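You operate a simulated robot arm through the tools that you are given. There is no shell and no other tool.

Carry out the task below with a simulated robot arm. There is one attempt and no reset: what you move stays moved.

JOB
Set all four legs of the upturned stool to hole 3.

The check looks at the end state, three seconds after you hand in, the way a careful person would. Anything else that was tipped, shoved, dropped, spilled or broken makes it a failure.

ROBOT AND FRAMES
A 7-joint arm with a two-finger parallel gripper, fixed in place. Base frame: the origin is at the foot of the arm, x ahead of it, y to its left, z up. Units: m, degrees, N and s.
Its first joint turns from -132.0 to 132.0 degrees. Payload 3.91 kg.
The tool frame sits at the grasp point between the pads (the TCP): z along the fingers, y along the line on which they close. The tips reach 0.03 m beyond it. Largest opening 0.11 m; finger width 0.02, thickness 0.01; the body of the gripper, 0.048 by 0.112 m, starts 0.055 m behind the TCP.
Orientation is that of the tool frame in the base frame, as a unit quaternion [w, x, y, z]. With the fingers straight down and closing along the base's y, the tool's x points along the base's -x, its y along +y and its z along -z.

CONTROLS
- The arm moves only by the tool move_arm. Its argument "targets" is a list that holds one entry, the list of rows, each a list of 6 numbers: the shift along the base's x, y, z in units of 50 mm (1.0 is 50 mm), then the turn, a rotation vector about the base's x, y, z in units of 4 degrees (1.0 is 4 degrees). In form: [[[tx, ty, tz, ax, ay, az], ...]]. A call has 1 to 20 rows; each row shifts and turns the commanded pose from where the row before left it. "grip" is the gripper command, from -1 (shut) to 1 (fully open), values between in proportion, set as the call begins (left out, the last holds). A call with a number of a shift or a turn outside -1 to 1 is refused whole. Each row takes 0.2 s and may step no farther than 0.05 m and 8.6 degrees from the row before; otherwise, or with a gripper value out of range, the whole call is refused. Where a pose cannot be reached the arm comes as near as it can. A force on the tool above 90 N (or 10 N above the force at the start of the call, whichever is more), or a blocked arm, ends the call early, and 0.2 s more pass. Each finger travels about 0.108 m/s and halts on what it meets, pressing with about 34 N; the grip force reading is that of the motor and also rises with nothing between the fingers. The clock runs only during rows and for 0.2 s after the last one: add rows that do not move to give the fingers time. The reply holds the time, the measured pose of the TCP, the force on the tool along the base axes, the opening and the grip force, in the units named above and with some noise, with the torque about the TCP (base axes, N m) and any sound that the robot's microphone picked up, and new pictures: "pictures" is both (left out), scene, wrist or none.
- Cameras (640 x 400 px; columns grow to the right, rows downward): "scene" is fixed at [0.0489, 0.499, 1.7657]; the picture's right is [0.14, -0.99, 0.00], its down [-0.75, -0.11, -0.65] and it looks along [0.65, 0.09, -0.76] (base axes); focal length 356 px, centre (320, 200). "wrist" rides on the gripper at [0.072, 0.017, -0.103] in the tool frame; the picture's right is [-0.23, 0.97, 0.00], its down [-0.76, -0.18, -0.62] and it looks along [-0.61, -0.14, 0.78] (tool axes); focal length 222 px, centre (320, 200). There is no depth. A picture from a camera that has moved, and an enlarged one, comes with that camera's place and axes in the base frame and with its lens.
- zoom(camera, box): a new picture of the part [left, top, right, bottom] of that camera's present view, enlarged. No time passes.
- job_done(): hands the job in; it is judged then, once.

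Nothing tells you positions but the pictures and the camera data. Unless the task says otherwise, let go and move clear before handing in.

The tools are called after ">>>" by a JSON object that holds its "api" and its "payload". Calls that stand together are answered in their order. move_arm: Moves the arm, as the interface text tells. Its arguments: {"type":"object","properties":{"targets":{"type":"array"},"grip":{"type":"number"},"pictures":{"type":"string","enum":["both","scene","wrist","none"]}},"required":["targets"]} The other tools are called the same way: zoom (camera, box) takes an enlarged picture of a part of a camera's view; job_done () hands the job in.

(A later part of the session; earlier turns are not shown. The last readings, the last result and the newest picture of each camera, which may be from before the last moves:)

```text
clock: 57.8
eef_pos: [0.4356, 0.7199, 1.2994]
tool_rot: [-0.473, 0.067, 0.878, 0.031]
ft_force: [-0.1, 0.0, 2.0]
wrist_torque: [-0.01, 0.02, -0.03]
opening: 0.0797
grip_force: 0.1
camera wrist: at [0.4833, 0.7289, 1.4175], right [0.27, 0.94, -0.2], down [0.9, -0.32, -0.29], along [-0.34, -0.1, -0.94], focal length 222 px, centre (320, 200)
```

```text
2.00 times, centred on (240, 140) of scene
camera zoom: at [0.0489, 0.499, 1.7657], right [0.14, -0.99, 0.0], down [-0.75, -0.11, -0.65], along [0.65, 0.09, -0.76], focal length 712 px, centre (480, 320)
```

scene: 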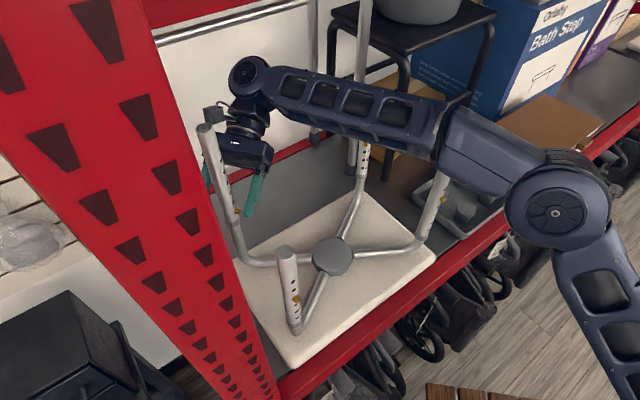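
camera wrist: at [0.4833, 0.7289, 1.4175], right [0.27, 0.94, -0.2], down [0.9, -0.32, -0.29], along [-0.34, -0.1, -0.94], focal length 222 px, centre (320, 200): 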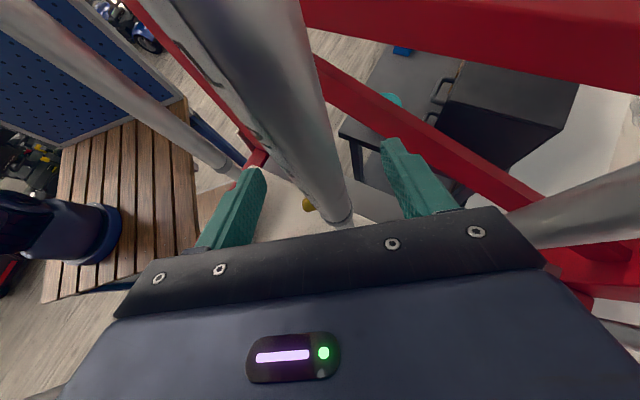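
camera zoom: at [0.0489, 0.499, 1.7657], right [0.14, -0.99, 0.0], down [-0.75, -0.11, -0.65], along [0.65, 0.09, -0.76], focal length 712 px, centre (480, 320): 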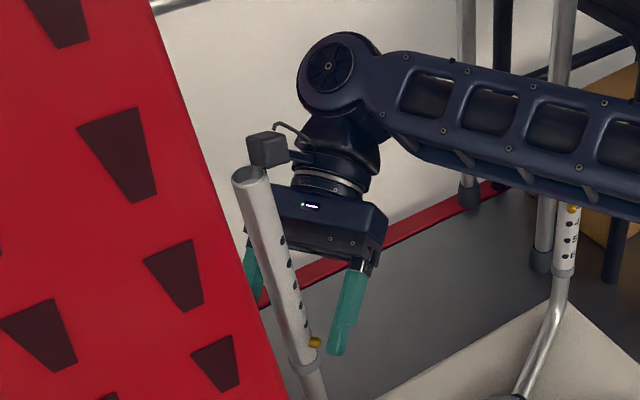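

The forearm stays above and to the side of leg D, and leg A's button is approaching the pads. I'll descend the last 30 mm and narrow the fingers to 60 mm for a check.

>>> {"api": "move_arm", "payload": {"targets": [[[0.034, 0.006, -0.305, 0, 0, 0], [0.034, 0.006, -0.305, 0, 0, 0], [0, 0, 0, 0, 0, 0]]], "grip": 0.1}}

>>> {"api": "zoom", "payload": {"camera": "wrist", "box": [200, 80, 440, 230]}}

>>> {"api": "zoom", "payload": {"camera": "scene", "box": [320, 40, 640, 280]}}

>>> {"api": "zoom", "payload": {"camera": "scene", "box": [180, 80, 300, 260]}}

```text
clock: 58.6
eef_pos: [0.4402, 0.7207, 1.2689]
tool_rot: [-0.473, 0.068, 0.878, 0.032]
ft_force: [0.9, 0.8, -0.1]
wrist_torque: [-0.01, -0.01, 0.01]
opening: 0.0608
grip_force: 0.1
camera wrist: at [0.4876, 0.7298, 1.3866], right [0.27, 0.94, -0.2], down [0.9, -0.32, -0.29], along [-0.34, -0.1, -0.94], focal length 222 px, centre (320, 200)
```

scene: 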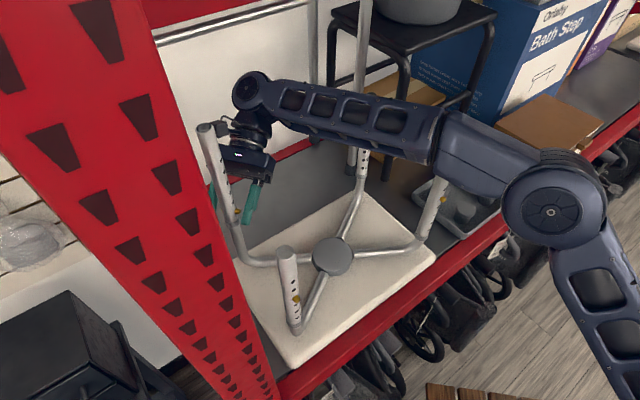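
wrist: 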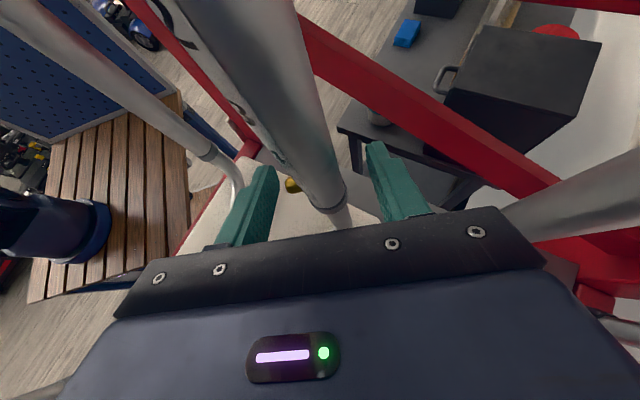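

```text
2.67 times, centred on (320, 155) of wrist
camera zoom: at [0.4876, 0.7298, 1.3866], right [0.27, 0.94, -0.2], down [0.9, -0.32, -0.29], along [-0.34, -0.1, -0.94], focal length 592 px, centre (320, 320)
```

zoom: 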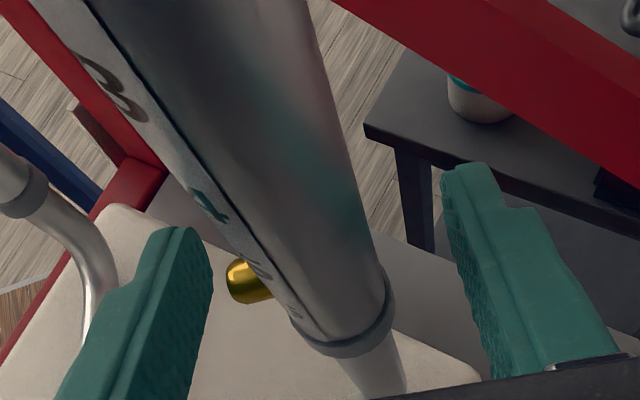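

```text
1.67 times, centred on (480, 160) of scene
camera zoom: at [0.0489, 0.499, 1.7657], right [0.14, -0.99, 0.0], down [-0.75, -0.11, -0.65], along [0.65, 0.09, -0.76], focal length 593 px, centre (53, 267)
```

zoom: 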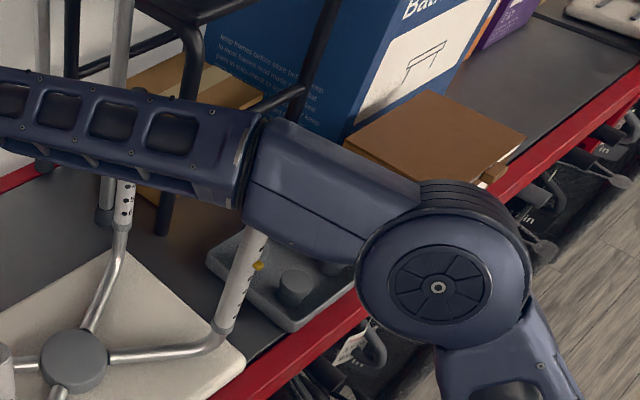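

```text
2.22 times, centred on (240, 170) of scene
camera zoom: at [0.0489, 0.499, 1.7657], right [0.14, -0.99, 0.0], down [-0.75, -0.11, -0.65], along [0.65, 0.09, -0.76], focal length 791 px, centre (498, 267)
```

zoom: 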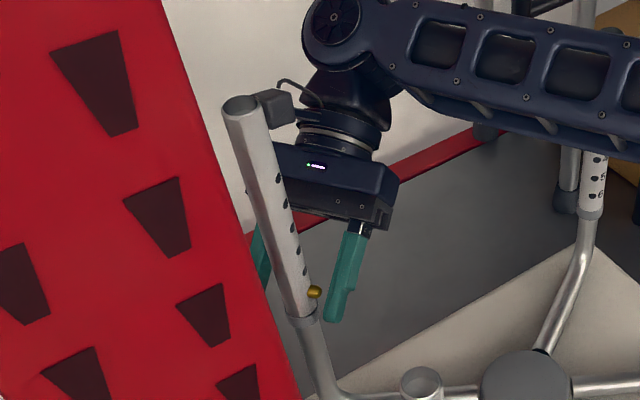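

Leg A's button is between the pads and the legs have not been disturbed. I'll press it and slide down the first spacing, from 6 to 5.

>>> {"api": "move_arm", "payload": {"targets": [[[0, 0, 0, 0, 0, 0], [0, 0, 0, 0, 0, 0], [0, 0, 0, 0, 0, 0], [0, 0, -0.1, 0, 0, 0], [0, 0, -0.1, 0, 0, 0], [0, 0, -0.1, 0, 0, 0], [0, 0, -0.1, 0, 0, 0], [0, 0, -0.1, 0, 0, 0], [0, 0, 0, 0, 0, 0]]], "grip": -1}}

>>> {"api": "zoom", "payload": {"camera": "wrist", "box": [200, 80, 440, 230]}}

>>> {"api": "zoom", "payload": {"camera": "scene", "box": [180, 80, 300, 260]}}

>>> {"api": "zoom", "payload": {"camera": "scene", "box": [320, 40, 640, 280]}}

```text
clock: 60.6
eef_pos: [0.4408, 0.72, 1.2445]
tool_rot: [-0.472, 0.068, 0.878, 0.032]
ft_force: [-2.9, 4.4, 6.6]
wrist_torque: [0.76, -0.12, -0.14]
opening: 0.0248
grip_force: 44.9
heard: click
camera wrist: at [0.4878, 0.73, 1.3622], right [0.27, 0.94, -0.2], down [0.9, -0.32, -0.29], along [-0.34, -0.1, -0.94], focal length 222 px, centre (320, 200)
```

scene: 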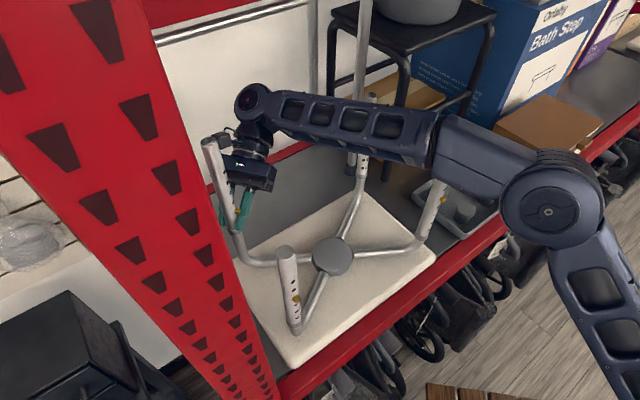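
wrist: 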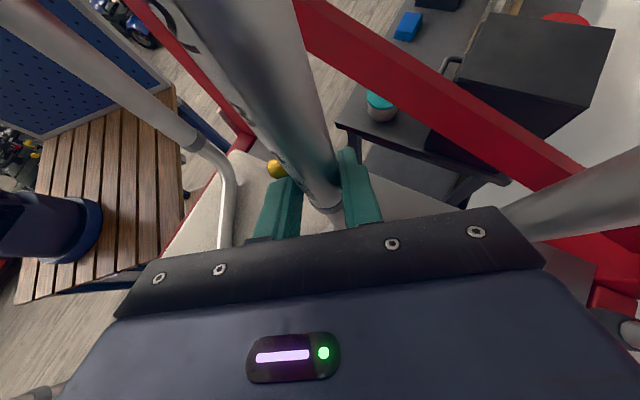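

```text
2.67 times, centred on (320, 155) of wrist
camera zoom: at [0.4878, 0.73, 1.3622], right [0.27, 0.94, -0.2], down [0.9, -0.32, -0.29], along [-0.34, -0.1, -0.94], focal length 592 px, centre (320, 320)
```

zoom: 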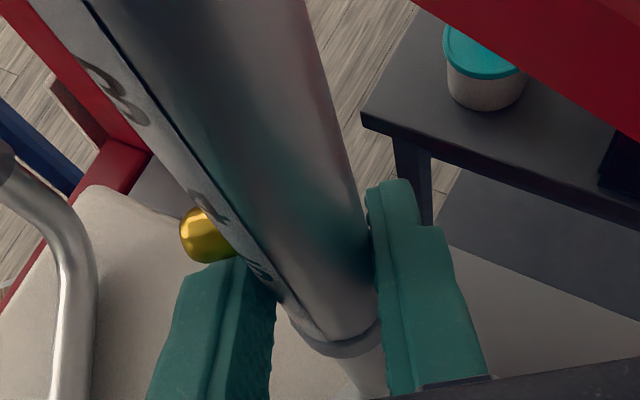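

```text
2.22 times, centred on (240, 170) of scene
camera zoom: at [0.0489, 0.499, 1.7657], right [0.14, -0.99, 0.0], down [-0.75, -0.11, -0.65], along [0.65, 0.09, -0.76], focal length 791 px, centre (498, 267)
```

zoom: 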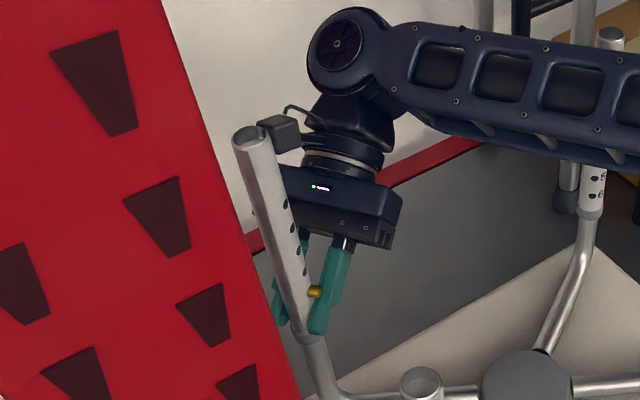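

```text
1.67 times, centred on (480, 160) of scene
camera zoom: at [0.0489, 0.499, 1.7657], right [0.14, -0.99, 0.0], down [-0.75, -0.11, -0.65], along [0.65, 0.09, -0.76], focal length 593 px, centre (53, 267)
```

zoom: 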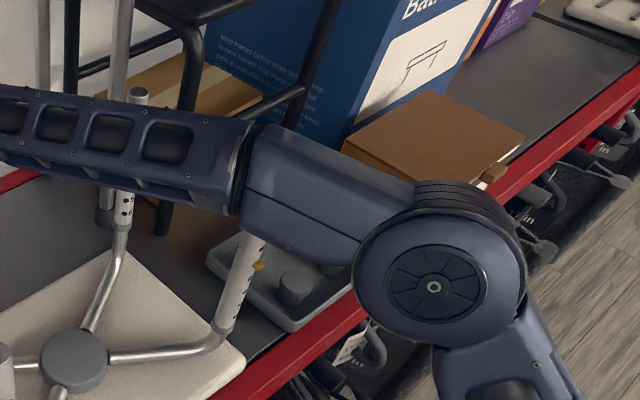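

Leg A is at hole 5. I'll release and go back up.

>>> {"api": "move_arm", "payload": {"targets": [[[0, 0, 0, 0, 0, 0], [0, 0, 0, 0, 0, 0], [0, 0, 0.25, 0, 0, 0], [0, 0, 0.25, 0, 0, 0], [0, 0, 0, 0, 0, 0]]], "grip": 0.1, "pictures": "wrist"}}

>>> {"api": "zoom", "payload": {"camera": "wrist", "box": [200, 80, 440, 230]}}

>>> {"api": "zoom", "payload": {"camera": "scene", "box": [180, 110, 280, 260]}}

```text
clock: 61.8
eef_pos: [0.4409, 0.7199, 1.2718]
tool_rot: [-0.471, 0.068, 0.879, 0.031]
ft_force: [0.2, 0.4, -0.3]
wrist_torque: [0.03, -0.02, 0.03]
opening: 0.0605
grip_force: 0.0
camera wrist: at [0.4879, 0.7304, 1.3874], right [0.27, 0.94, -0.2], down [0.9, -0.32, -0.29], along [-0.34, -0.1, -0.94], focal length 222 px, centre (320, 200)
```

wrist: 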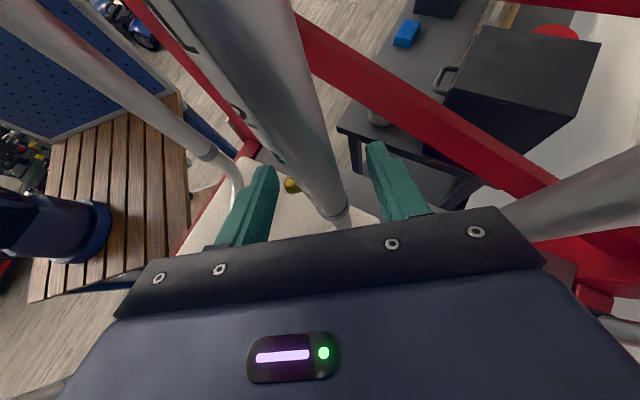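

```text
2.67 times, centred on (320, 155) of wrist
camera zoom: at [0.4879, 0.7304, 1.3874], right [0.27, 0.94, -0.2], down [0.9, -0.32, -0.29], along [-0.34, -0.1, -0.94], focal length 592 px, centre (320, 320)
```

zoom: 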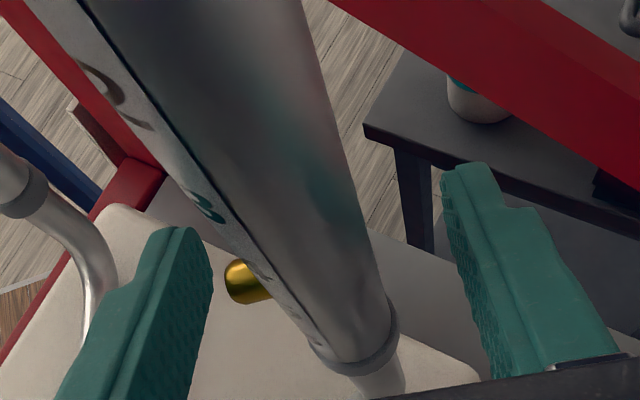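

```text
2.67 times, centred on (230, 185) of scene
camera zoom: at [0.0489, 0.499, 1.7657], right [0.14, -0.99, 0.0], down [-0.75, -0.11, -0.65], along [0.65, 0.09, -0.76], focal length 949 px, centre (560, 240)
```

zoom: 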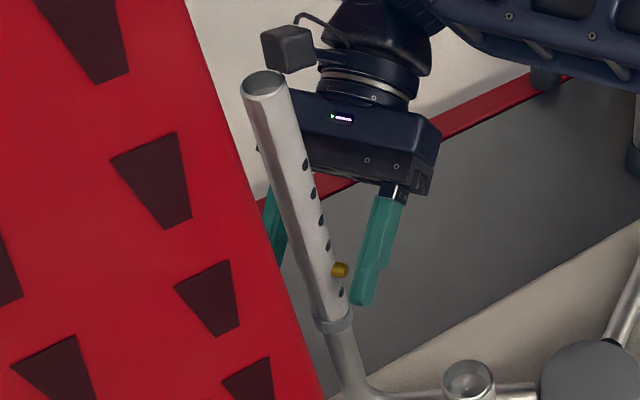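

Hole 5 is confirmed: four holes above the button and one below. I'll press and slide again.

>>> {"api": "move_arm", "payload": {"targets": [[[0, 0, 0, 0, 0, 0], [0, 0, 0, 0, 0, 0], [0, 0, 0, 0, 0, 0], [0, 0, -0.1, 0, 0, 0], [0, 0, -0.1, 0, 0, 0], [0, 0, -0.1, 0, 0, 0], [0, 0, -0.1, 0, 0, 0], [0, 0, -0.11, 0, 0, 0], [0, 0, 0, 0, 0, 0]]], "grip": -1, "pictures": "wrist"}}

>>> {"api": "zoom", "payload": {"camera": "wrist", "box": [200, 80, 440, 230]}}

>>> {"api": "zoom", "payload": {"camera": "scene", "box": [180, 110, 280, 260]}}

```text
clock: 63.8
eef_pos: [0.4399, 0.7187, 1.2456]
tool_rot: [-0.472, 0.067, 0.879, 0.032]
ft_force: [2.6, 19.7, 29.7]
wrist_torque: [0.83, 0.03, -0.32]
opening: 0.0247
grip_force: 44.7
heard: click
camera wrist: at [0.4877, 0.7295, 1.3631], right [0.27, 0.94, -0.19], down [0.9, -0.32, -0.29], along [-0.34, -0.1, -0.94], focal length 222 px, centre (320, 200)
```

wrist: 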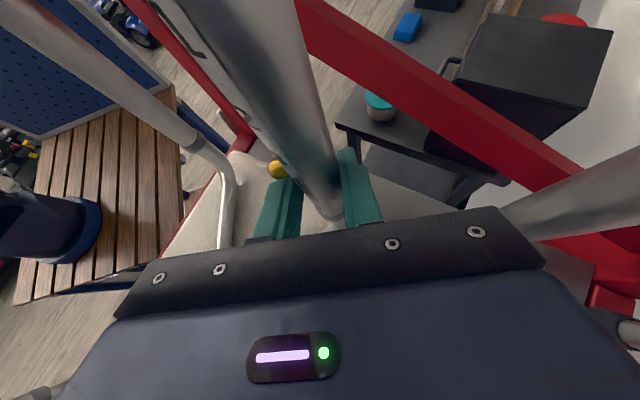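

```text
2.67 times, centred on (320, 155) of wrist
camera zoom: at [0.4877, 0.7295, 1.3631], right [0.27, 0.94, -0.19], down [0.9, -0.32, -0.29], along [-0.34, -0.1, -0.94], focal length 592 px, centre (320, 320)
```

zoom: 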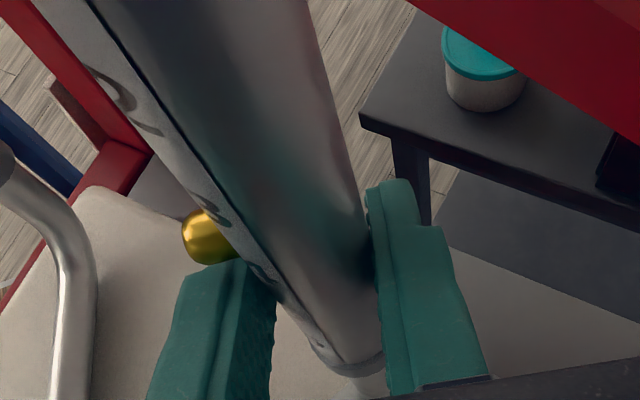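

```text
2.67 times, centred on (230, 185) of scene
camera zoom: at [0.0489, 0.499, 1.7657], right [0.14, -0.99, 0.0], down [-0.75, -0.11, -0.65], along [0.65, 0.09, -0.76], focal length 949 px, centre (560, 240)
```

zoom: 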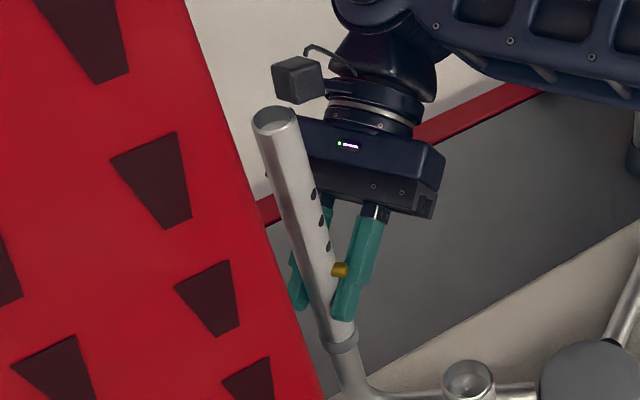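

Leg A is at hole 4. I'll release, go up and do the final press.

>>> {"api": "move_arm", "payload": {"targets": [[[0, 0, 0.05, 0, 0, 0], [0, 0, 0, 0, 0, 0], [0, 0, 0.22, 0, 0, 0], [0, 0, 0.22, 0, 0, 0], [0, 0, 0, 0, 0, 0]]], "grip": 0.1, "pictures": "wrist"}}

>>> {"api": "zoom", "payload": {"camera": "wrist", "box": [200, 80, 440, 230]}}

>>> {"api": "zoom", "payload": {"camera": "scene", "box": [180, 110, 280, 260]}}

```text
clock: 65.0
eef_pos: [0.4401, 0.7205, 1.2688]
tool_rot: [-0.472, 0.068, 0.879, 0.032]
ft_force: [0.3, 0.5, 0.7]
wrist_torque: [-0.02, 0.01, -0.02]
opening: 0.0607
grip_force: 0.0
camera wrist: at [0.4875, 0.7303, 1.3859], right [0.27, 0.94, -0.2], down [0.9, -0.32, -0.29], along [-0.34, -0.1, -0.94], focal length 222 px, centre (320, 200)
```

wrist: 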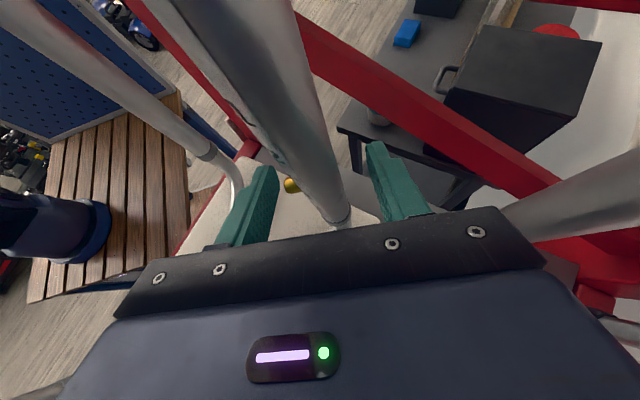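

```text
2.67 times, centred on (320, 155) of wrist
camera zoom: at [0.4875, 0.7303, 1.3859], right [0.27, 0.94, -0.2], down [0.9, -0.32, -0.29], along [-0.34, -0.1, -0.94], focal length 592 px, centre (320, 320)
```

zoom: 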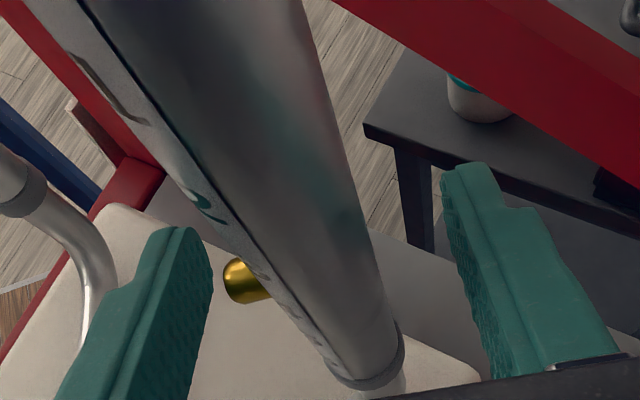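

```text
2.67 times, centred on (230, 185) of scene
camera zoom: at [0.0489, 0.499, 1.7657], right [0.14, -0.99, 0.0], down [-0.75, -0.11, -0.65], along [0.65, 0.09, -0.76], focal length 949 px, centre (560, 240)
```

zoom: 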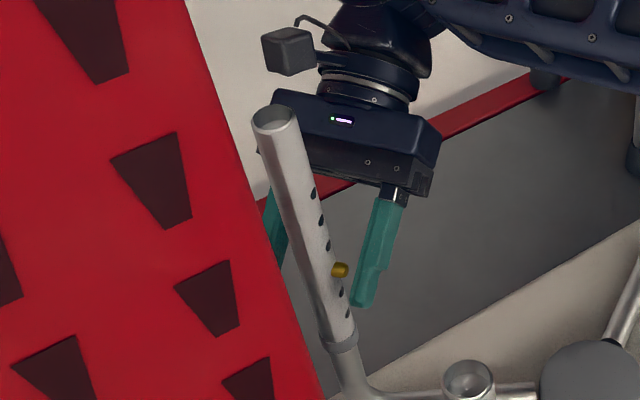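

>>> {"api": "move_arm", "payload": {"targets": [[[0, 0, 0, 0, 0, 0], [0, 0, 0, 0, 0, 0], [0, 0, 0, 0, 0, 0], [0, 0, -0.1, 0, 0, 0], [0, 0, -0.1, 0, 0, 0], [0, 0, -0.1, 0, 0, 0], [0, 0, -0.1, 0, 0, 0], [0, 0, -0.1, 0, 0, 0], [0, 0, 0, 0, 0, 0]]], "grip": -1, "pictures": "wrist"}}

>>> {"api": "zoom", "payload": {"camera": "wrist", "box": [200, 80, 440, 230]}}

>>> {"api": "zoom", "payload": {"camera": "scene", "box": [180, 110, 280, 260]}}

```text
clock: 67.0
eef_pos: [0.4398, 0.7203, 1.2449]
tool_rot: [-0.473, 0.067, 0.878, 0.032]
ft_force: [-1.3, 12.7, 12.7]
wrist_torque: [0.85, 0.02, -0.18]
opening: 0.0247
grip_force: 45.1
heard: click
camera wrist: at [0.4873, 0.7299, 1.3616], right [0.27, 0.94, -0.2], down [0.9, -0.32, -0.29], along [-0.34, -0.1, -0.94], focal length 222 px, centre (320, 200)
```

wrist: 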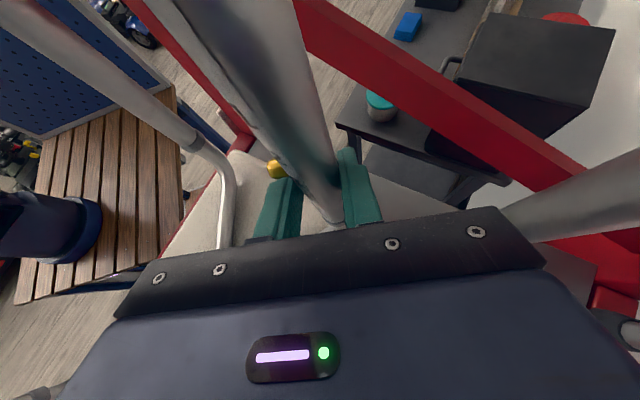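

```text
2.67 times, centred on (320, 155) of wrist
camera zoom: at [0.4873, 0.7299, 1.3616], right [0.27, 0.94, -0.2], down [0.9, -0.32, -0.29], along [-0.34, -0.1, -0.94], focal length 592 px, centre (320, 320)
```

zoom: 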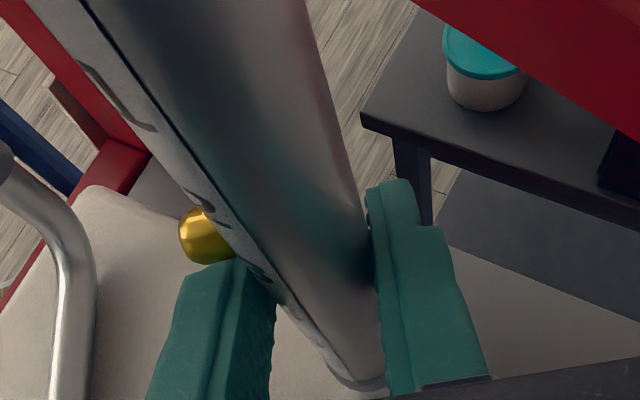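

```text
2.67 times, centred on (230, 185) of scene
camera zoom: at [0.0489, 0.499, 1.7657], right [0.14, -0.99, 0.0], down [-0.75, -0.11, -0.65], along [0.65, 0.09, -0.76], focal length 949 px, centre (560, 240)
```

zoom: 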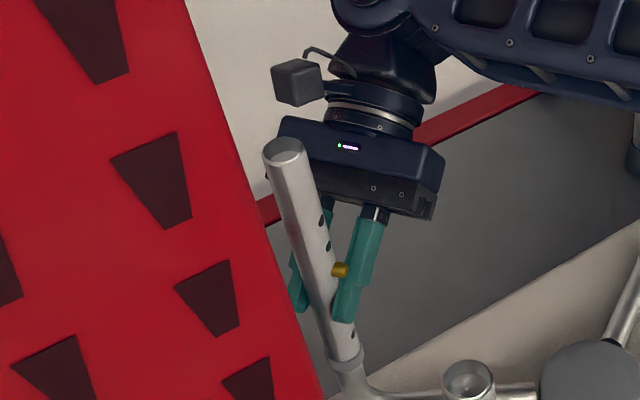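

Leg A shows two holes above the button, so it's in hole 3. I'll release and rise straight up, yawing back slightly on the way to stay within reach.

>>> {"api": "move_arm", "payload": {"targets": [[[0, 0, 0.05, 0, 0, 0], [0, 0, 0, 0, 0, 0], [0, 0, 0.45, 0, 0, 0], [0, 0, 0.5, 0, 0, 0], [0, 0, 0.5, 0, 0, 0], [0, 0, 0.4, 0, 0, -1], [0, 0, 0.4, 0, 0, -1], [0, 0, 0.4, 0, 0, -1], [0, 0, 0.5, 0, 0, 0], [0, 0, 0.5, 0, 0, 0], [0, 0, 0.5, 0, 0, 0], [0, 0, 0, 0, 0, 0]]], "grip": 0.45}}

>>> {"api": "zoom", "payload": {"camera": "scene", "box": [180, 60, 480, 300]}}

```text
clock: 69.6
eef_pos: [0.4402, 0.7194, 1.4537]
tool_rot: [-0.466, 0.16, 0.866, 0.08]
ft_force: [0.0, -0.2, -1.1]
wrist_torque: [-0.04, -0.02, 0.04]
opening: 0.0797
grip_force: 0.0
camera wrist: at [0.4893, 0.7194, 1.5711], right [0.46, 0.87, -0.2], down [0.82, -0.5, -0.29], along [-0.35, -0.03, -0.94], focal length 222 px, centre (320, 200)
```

scene: 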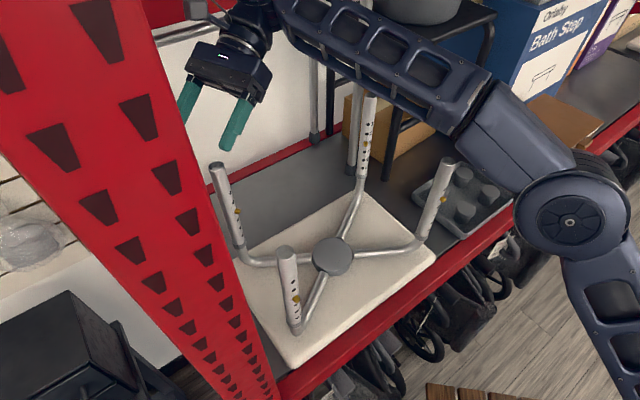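
wrist: 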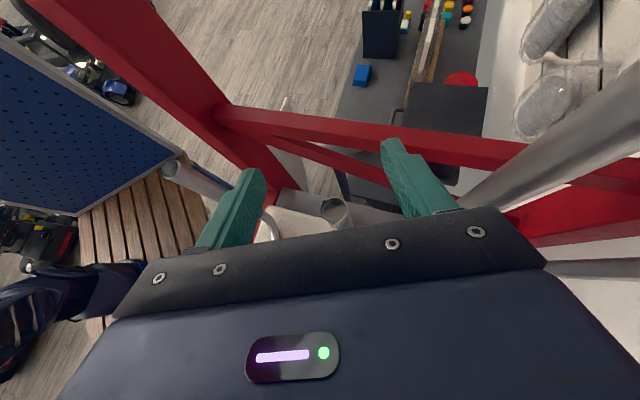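

```text
1.67 times, centred on (330, 180) of scene
camera zoom: at [0.0489, 0.499, 1.7657], right [0.14, -0.99, 0.0], down [-0.75, -0.11, -0.65], along [0.65, 0.09, -0.76], focal length 593 px, centre (303, 233)
```

zoom: 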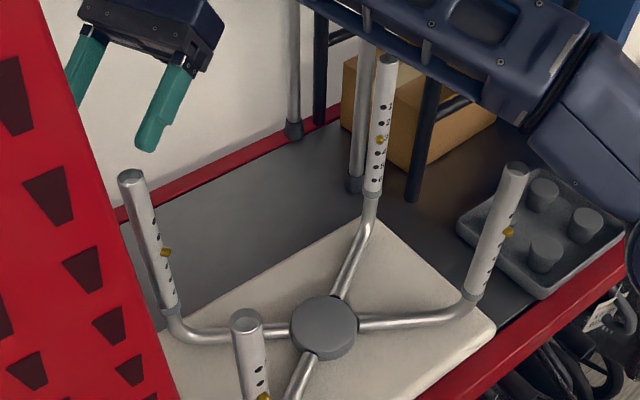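

All four sleeves look set. Leg D's top may look slightly different from before, so I'll compare it carefully.

>>> {"api": "zoom", "payload": {"camera": "scene", "box": [400, 130, 480, 250]}}

>>> {"api": "zoom", "payload": {"camera": "scene", "box": [330, 60, 430, 220]}}

>>> {"api": "zoom", "payload": {"camera": "scene", "box": [190, 150, 290, 270]}}

>>> {"api": "zoom", "payload": {"camera": "scene", "box": [250, 230, 350, 350]}}

```text
3.33 times, centred on (440, 190) of scene
camera zoom: at [0.0489, 0.499, 1.7657], right [0.14, -0.99, 0.0], down [-0.75, -0.11, -0.65], along [0.65, 0.09, -0.76], focal length 1186 px, centre (-80, 233)
```

zoom: 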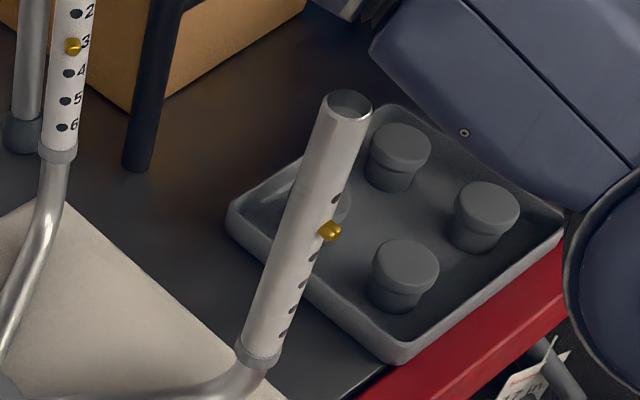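

```text
2.50 times, centred on (380, 140) of scene
camera zoom: at [0.0489, 0.499, 1.7657], right [0.14, -0.99, 0.0], down [-0.75, -0.11, -0.65], along [0.65, 0.09, -0.76], focal length 890 px, centre (170, 350)
```

zoom: 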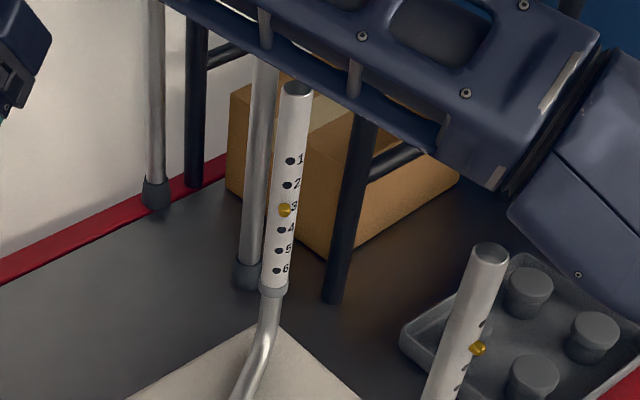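

```text
3.33 times, centred on (240, 210) of scene
camera zoom: at [0.0489, 0.499, 1.7657], right [0.14, -0.99, 0.0], down [-0.75, -0.11, -0.65], along [0.65, 0.09, -0.76], focal length 1186 px, centre (587, 167)
```

zoom: 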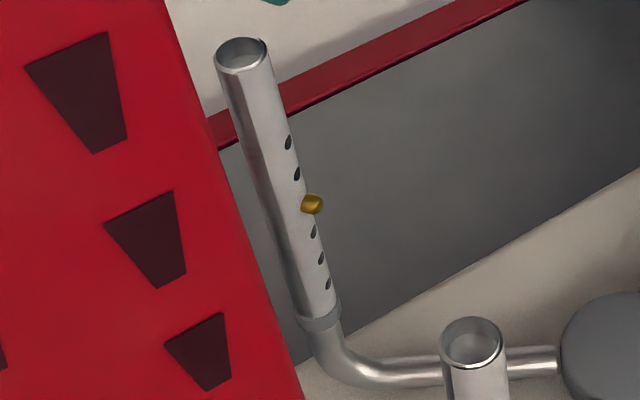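

```text
3.33 times, centred on (300, 290) of scene
camera zoom: at [0.0489, 0.499, 1.7657], right [0.14, -0.99, 0.0], down [-0.75, -0.11, -0.65], along [0.65, 0.09, -0.76], focal length 1186 px, centre (387, -100)
```

zoom: 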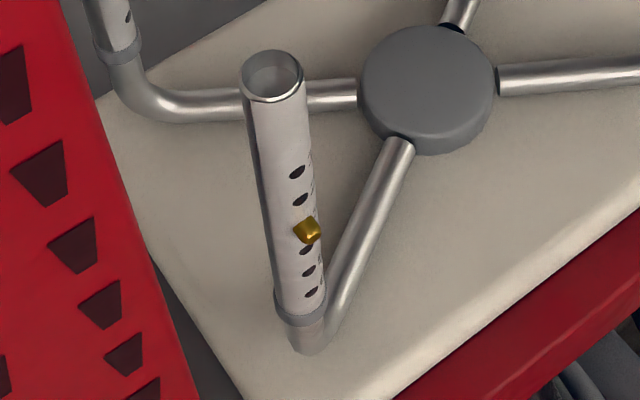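

Problem found: leg D now shows only one hole above the button and four below. The forearm must have nudged it down to hole 2 while I worked on leg A. Legs A, B and C are in hole 3 and the stool itself hasn't shifted. I'll move back to leg D by the original route and raise its sleeve one hole.

>>> {"api": "move_arm", "payload": {"targets": [[[0, -0.7, 0.5, 0, 0, 0], [0, -0.7, 0.5, 0, 0, 0], [0, -0.7, 0.5, 0, 0, 0], [0.6, -0.75, 0, 0, 0, -1], [0.6, -0.75, 0, 0, 0, -1], [0.6, -0.75, 0, 0, 0, -1], [0.6, -0.75, 0, 0, 0, -1], [0.6, -0.75, 0, 0, 0, -1], [0.6, -0.75, 0, 0, 0, -0.9], [0, -0.8, 0, 0.7, 0.72, 0], [0, -0.8, 0, 0.7, 0.72, 0], [0, -0.8, 0, 0.7, 0.72, 0], [0, -0.8, 0, 0.7, 0.72, 0], [0, 0, 0, 0, 0, 0]]], "grip": 0.1}}

>>> {"api": "zoom", "payload": {"camera": "wrist", "box": [300, 100, 420, 230]}}

>>> {"api": "zoom", "payload": {"camera": "scene", "box": [400, 130, 480, 250]}}

```text
clock: 72.6
eef_pos: [0.6209, 0.2297, 1.5302]
tool_rot: [-0.55, 0.305, 0.746, 0.219]
ft_force: [-0.4, 1.1, 0.2]
wrist_torque: [-0.02, 0.02, -0.02]
opening: 0.0606
grip_force: 0.1
camera wrist: at [0.6869, 0.1879, 1.63], right [0.72, 0.65, -0.22], down [0.47, -0.7, -0.54], along [-0.51, 0.29, -0.81], focal length 222 px, centre (320, 200)
```

scene: 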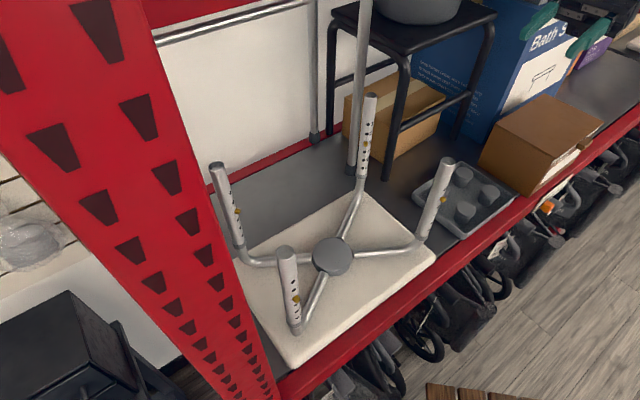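
wrist: 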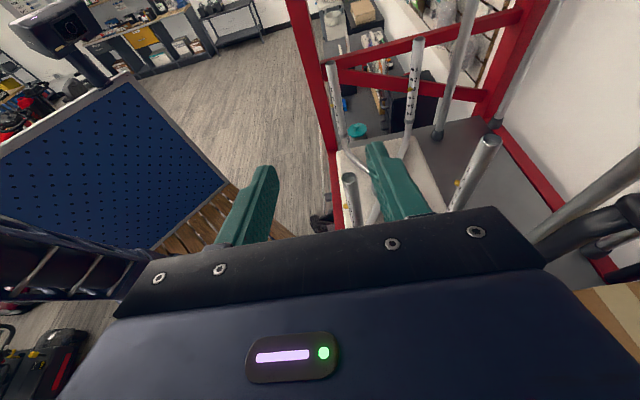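

```text
3.08 times, centred on (360, 165) of wrist
camera zoom: at [0.6869, 0.1879, 1.63], right [0.72, 0.65, -0.22], down [0.47, -0.7, -0.54], along [-0.51, 0.29, -0.81], focal length 684 px, centre (197, 308)
```

zoom: 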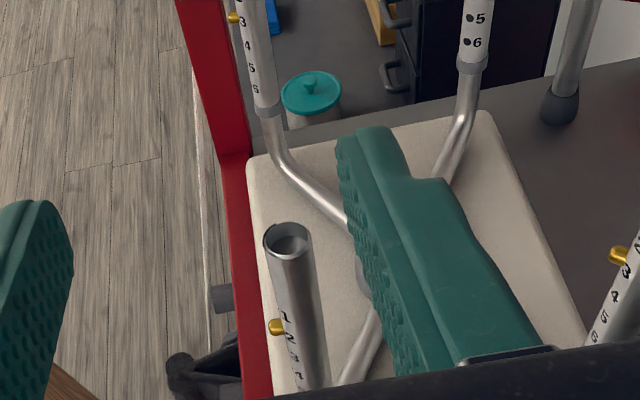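

```text
3.33 times, centred on (440, 190) of scene
camera zoom: at [0.0489, 0.499, 1.7657], right [0.14, -0.99, 0.0], down [-0.75, -0.11, -0.65], along [0.65, 0.09, -0.76], focal length 1186 px, centre (-80, 233)
```

zoom: 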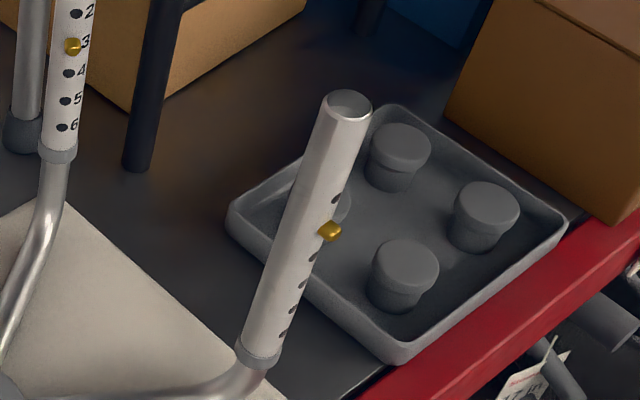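

Hole 2 on leg D is confirmed. I'll retrace my original approach: down to button height, then forward.

>>> {"api": "move_arm", "payload": {"targets": [[[0, -0.2, -0.9, 0, 0, 0], [0, 0, -0.9, 0, 0, 0], [0, 0, -0.9, 0, 0, 0], [0, 0, -0.9, 0, 0, 0], [0, 0, -0.92, 0, 0, 0], [-0.45, 0.74, -0.15, 0, 0, 0], [-0.45, 0.74, -0.16, 0, 0, 0], [0, 0, 0, 0, 0, 0]]], "grip": 0.1}}

>>> {"api": "zoom", "payload": {"camera": "wrist", "box": [230, 40, 430, 200]}}

```text
clock: 74.4
eef_pos: [0.5735, 0.293, 1.2872]
tool_rot: [-0.549, 0.305, 0.747, 0.218]
ft_force: [0.3, -0.1, -0.3]
wrist_torque: [0.03, 0.01, -0.03]
opening: 0.0606
grip_force: 0.1
camera wrist: at [0.641, 0.2522, 1.3876], right [0.72, 0.65, -0.23], down [0.47, -0.7, -0.54], along [-0.51, 0.28, -0.81], focal length 222 px, centre (320, 200)
```

scene: 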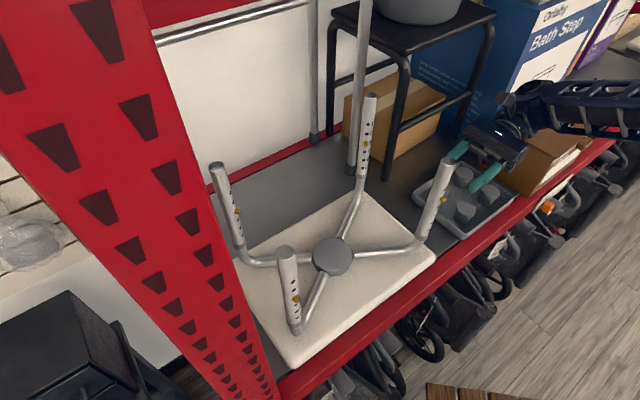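
wrist: 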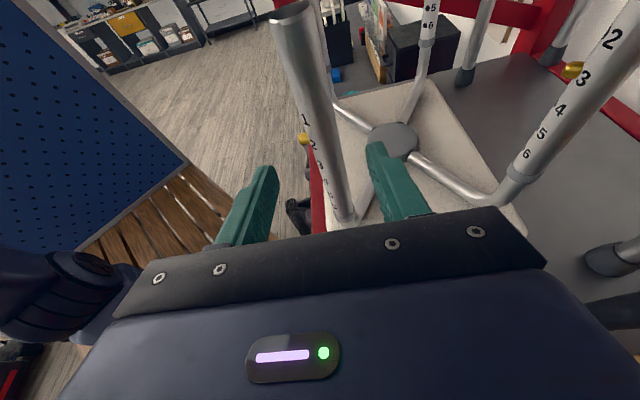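

```text
2.50 times, centred on (330, 120) of wrist
camera zoom: at [0.641, 0.2522, 1.3876], right [0.72, 0.65, -0.23], down [0.47, -0.7, -0.54], along [-0.51, 0.28, -0.81], focal length 555 px, centre (295, 400)
```

zoom: 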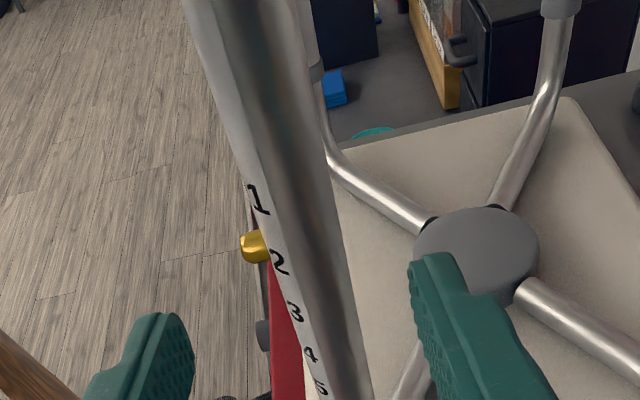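

The view matches my first approach, with leg D's button in hole 2. I'll advance, check, then press and slide up one spacing.

>>> {"api": "move_arm", "payload": {"targets": [[[-0.44, 0.475, -0.2, 0, 0, 0], [-0.44, 0.475, -0.2, 0, 0, 0], [0, 0, 0, 0, 0, 0]]], "grip": 0.1, "pictures": "wrist"}}

>>> {"api": "zoom", "payload": {"camera": "wrist", "box": [200, 80, 440, 230]}}

```text
clock: 75.2
eef_pos: [0.5296, 0.3411, 1.2687]
tool_rot: [-0.549, 0.305, 0.747, 0.218]
ft_force: [0.4, 0.2, 0.6]
wrist_torque: [0.02, -0.01, 0.0]
opening: 0.0604
grip_force: 0.0
camera wrist: at [0.5967, 0.3001, 1.3688], right [0.72, 0.65, -0.22], down [0.47, -0.7, -0.54], along [-0.51, 0.28, -0.81], focal length 222 px, centre (320, 200)
```

wrist: 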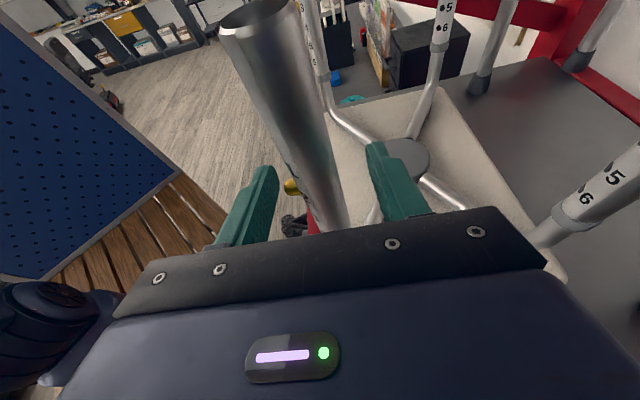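

```text
2.67 times, centred on (320, 155) of wrist
camera zoom: at [0.5967, 0.3001, 1.3688], right [0.72, 0.65, -0.22], down [0.47, -0.7, -0.54], along [-0.51, 0.28, -0.81], focal length 592 px, centre (320, 320)
```

zoom: 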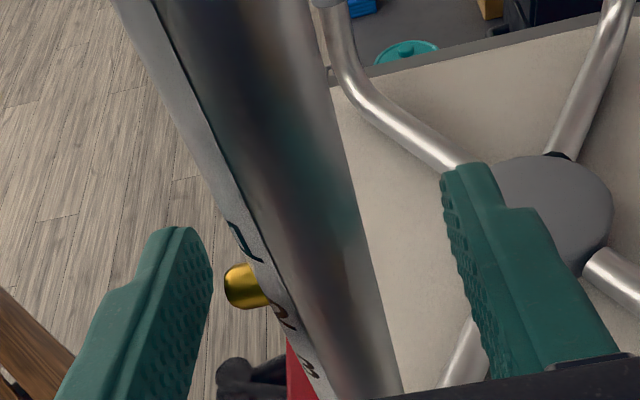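

The alignment matches the first time. I'll press the button and slide up 25 mm.

>>> {"api": "move_arm", "payload": {"targets": [[[0, 0, 0, 0, 0, 0], [0, 0, 0, 0, 0, 0], [0, 0, 0, 0, 0, 0], [0, 0, 0.1, 0, 0, 0], [0, 0, 0.1, 0, 0, 0], [0, 0, 0.1, 0, 0, 0], [0, 0, 0.1, 0, 0, 0], [0, 0, 0.1, 0, 0, 0], [0, 0, 0, 0, 0, 0]]], "grip": -1}}

>>> {"api": "zoom", "payload": {"camera": "wrist", "box": [200, 80, 440, 230]}}

>>> {"api": "zoom", "payload": {"camera": "scene", "box": [400, 130, 480, 250]}}

```text
clock: 77.2
eef_pos: [0.5303, 0.3408, 1.2929]
tool_rot: [-0.55, 0.303, 0.747, 0.218]
ft_force: [-25.5, -25.8, -0.6]
wrist_torque: [0.68, -0.48, 0.28]
opening: 0.0246
grip_force: 45.3
heard: click
camera wrist: at [0.5963, 0.2993, 1.3935], right [0.72, 0.65, -0.22], down [0.47, -0.7, -0.54], along [-0.51, 0.29, -0.81], focal length 222 px, centre (320, 200)
```

scene: 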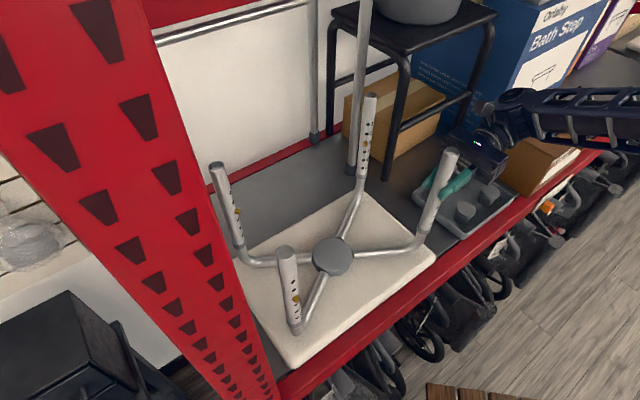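
wrist: 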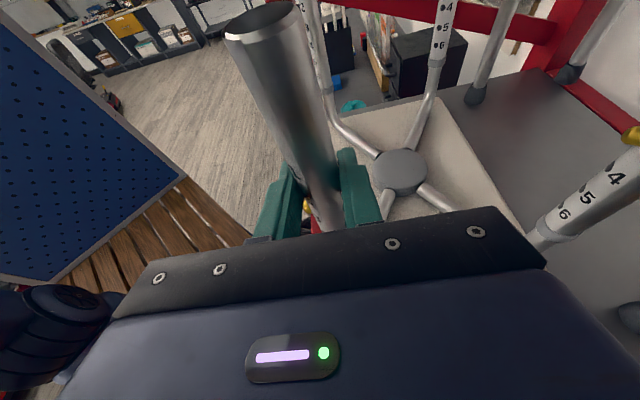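

```text
2.67 times, centred on (320, 155) of wrist
camera zoom: at [0.5963, 0.2993, 1.3935], right [0.72, 0.65, -0.22], down [0.47, -0.7, -0.54], along [-0.51, 0.29, -0.81], focal length 592 px, centre (320, 320)
```

zoom: 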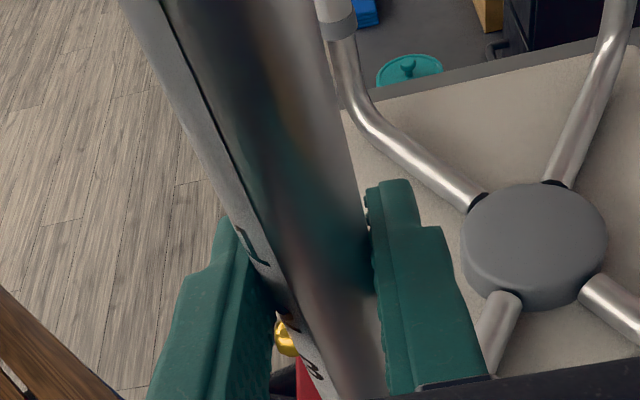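

```text
3.33 times, centred on (440, 190) of scene
camera zoom: at [0.0489, 0.499, 1.7657], right [0.14, -0.99, 0.0], down [-0.75, -0.11, -0.65], along [0.65, 0.09, -0.76], focal length 1186 px, centre (-80, 233)
```

zoom: 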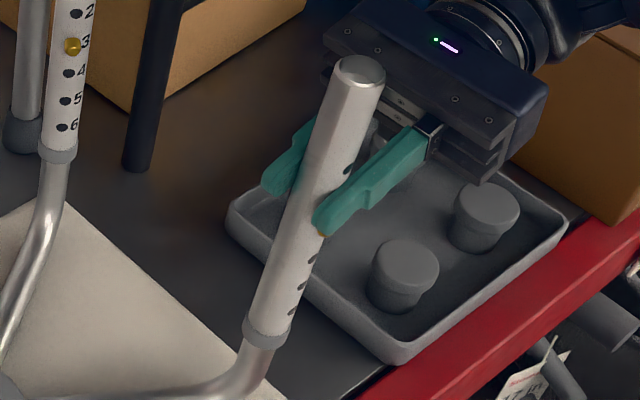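

The sleeve is up and the button shows just below the finger. I'll release and check that it's seated in hole 3.

>>> {"api": "move_arm", "payload": {"targets": [[[0, 0, 0, 0, 0, 0], [0, 0, 0, 0, 0, 0], [0, 0, 0, 0, 0, 0]]], "grip": 0.1}}

>>> {"api": "zoom", "payload": {"camera": "wrist", "box": [200, 80, 440, 230]}}

>>> {"api": "zoom", "payload": {"camera": "scene", "box": [400, 130, 480, 250]}}

```text
clock: 78.0
eef_pos: [0.5302, 0.3422, 1.2924]
tool_rot: [-0.549, 0.304, 0.747, 0.219]
ft_force: [-0.8, 0.5, 0.2]
wrist_torque: [0.02, 0.04, -0.03]
opening: 0.0608
grip_force: 0.0
camera wrist: at [0.5975, 0.3005, 1.3926], right [0.72, 0.65, -0.22], down [0.47, -0.7, -0.54], along [-0.51, 0.29, -0.81], focal length 222 px, centre (320, 200)
```

scene: 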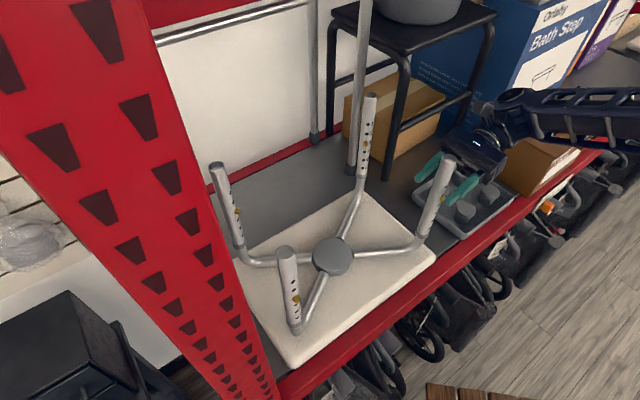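
wrist: 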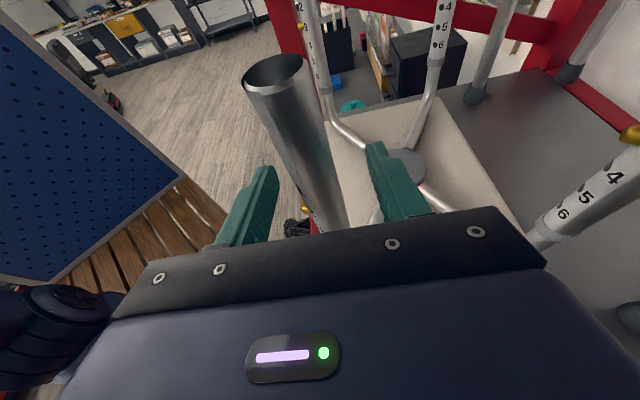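

```text
2.67 times, centred on (320, 155) of wrist
camera zoom: at [0.5975, 0.3005, 1.3926], right [0.72, 0.65, -0.22], down [0.47, -0.7, -0.54], along [-0.51, 0.29, -0.81], focal length 592 px, centre (320, 320)
```

zoom: 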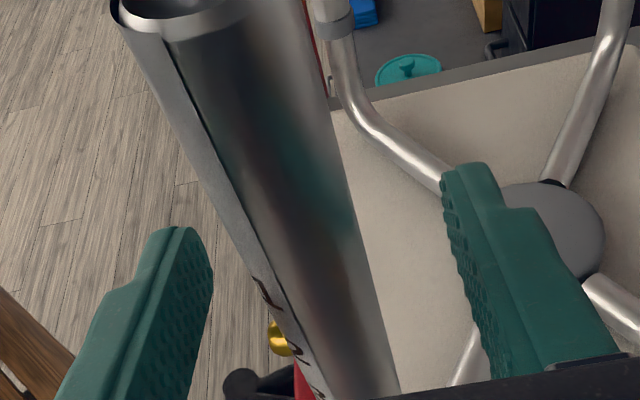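

```text
3.33 times, centred on (440, 190) of scene
camera zoom: at [0.0489, 0.499, 1.7657], right [0.14, -0.99, 0.0], down [-0.75, -0.11, -0.65], along [0.65, 0.09, -0.76], focal length 1186 px, centre (-80, 233)
```

zoom: 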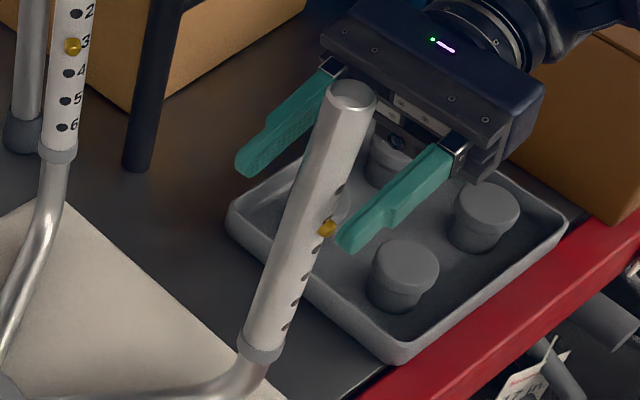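

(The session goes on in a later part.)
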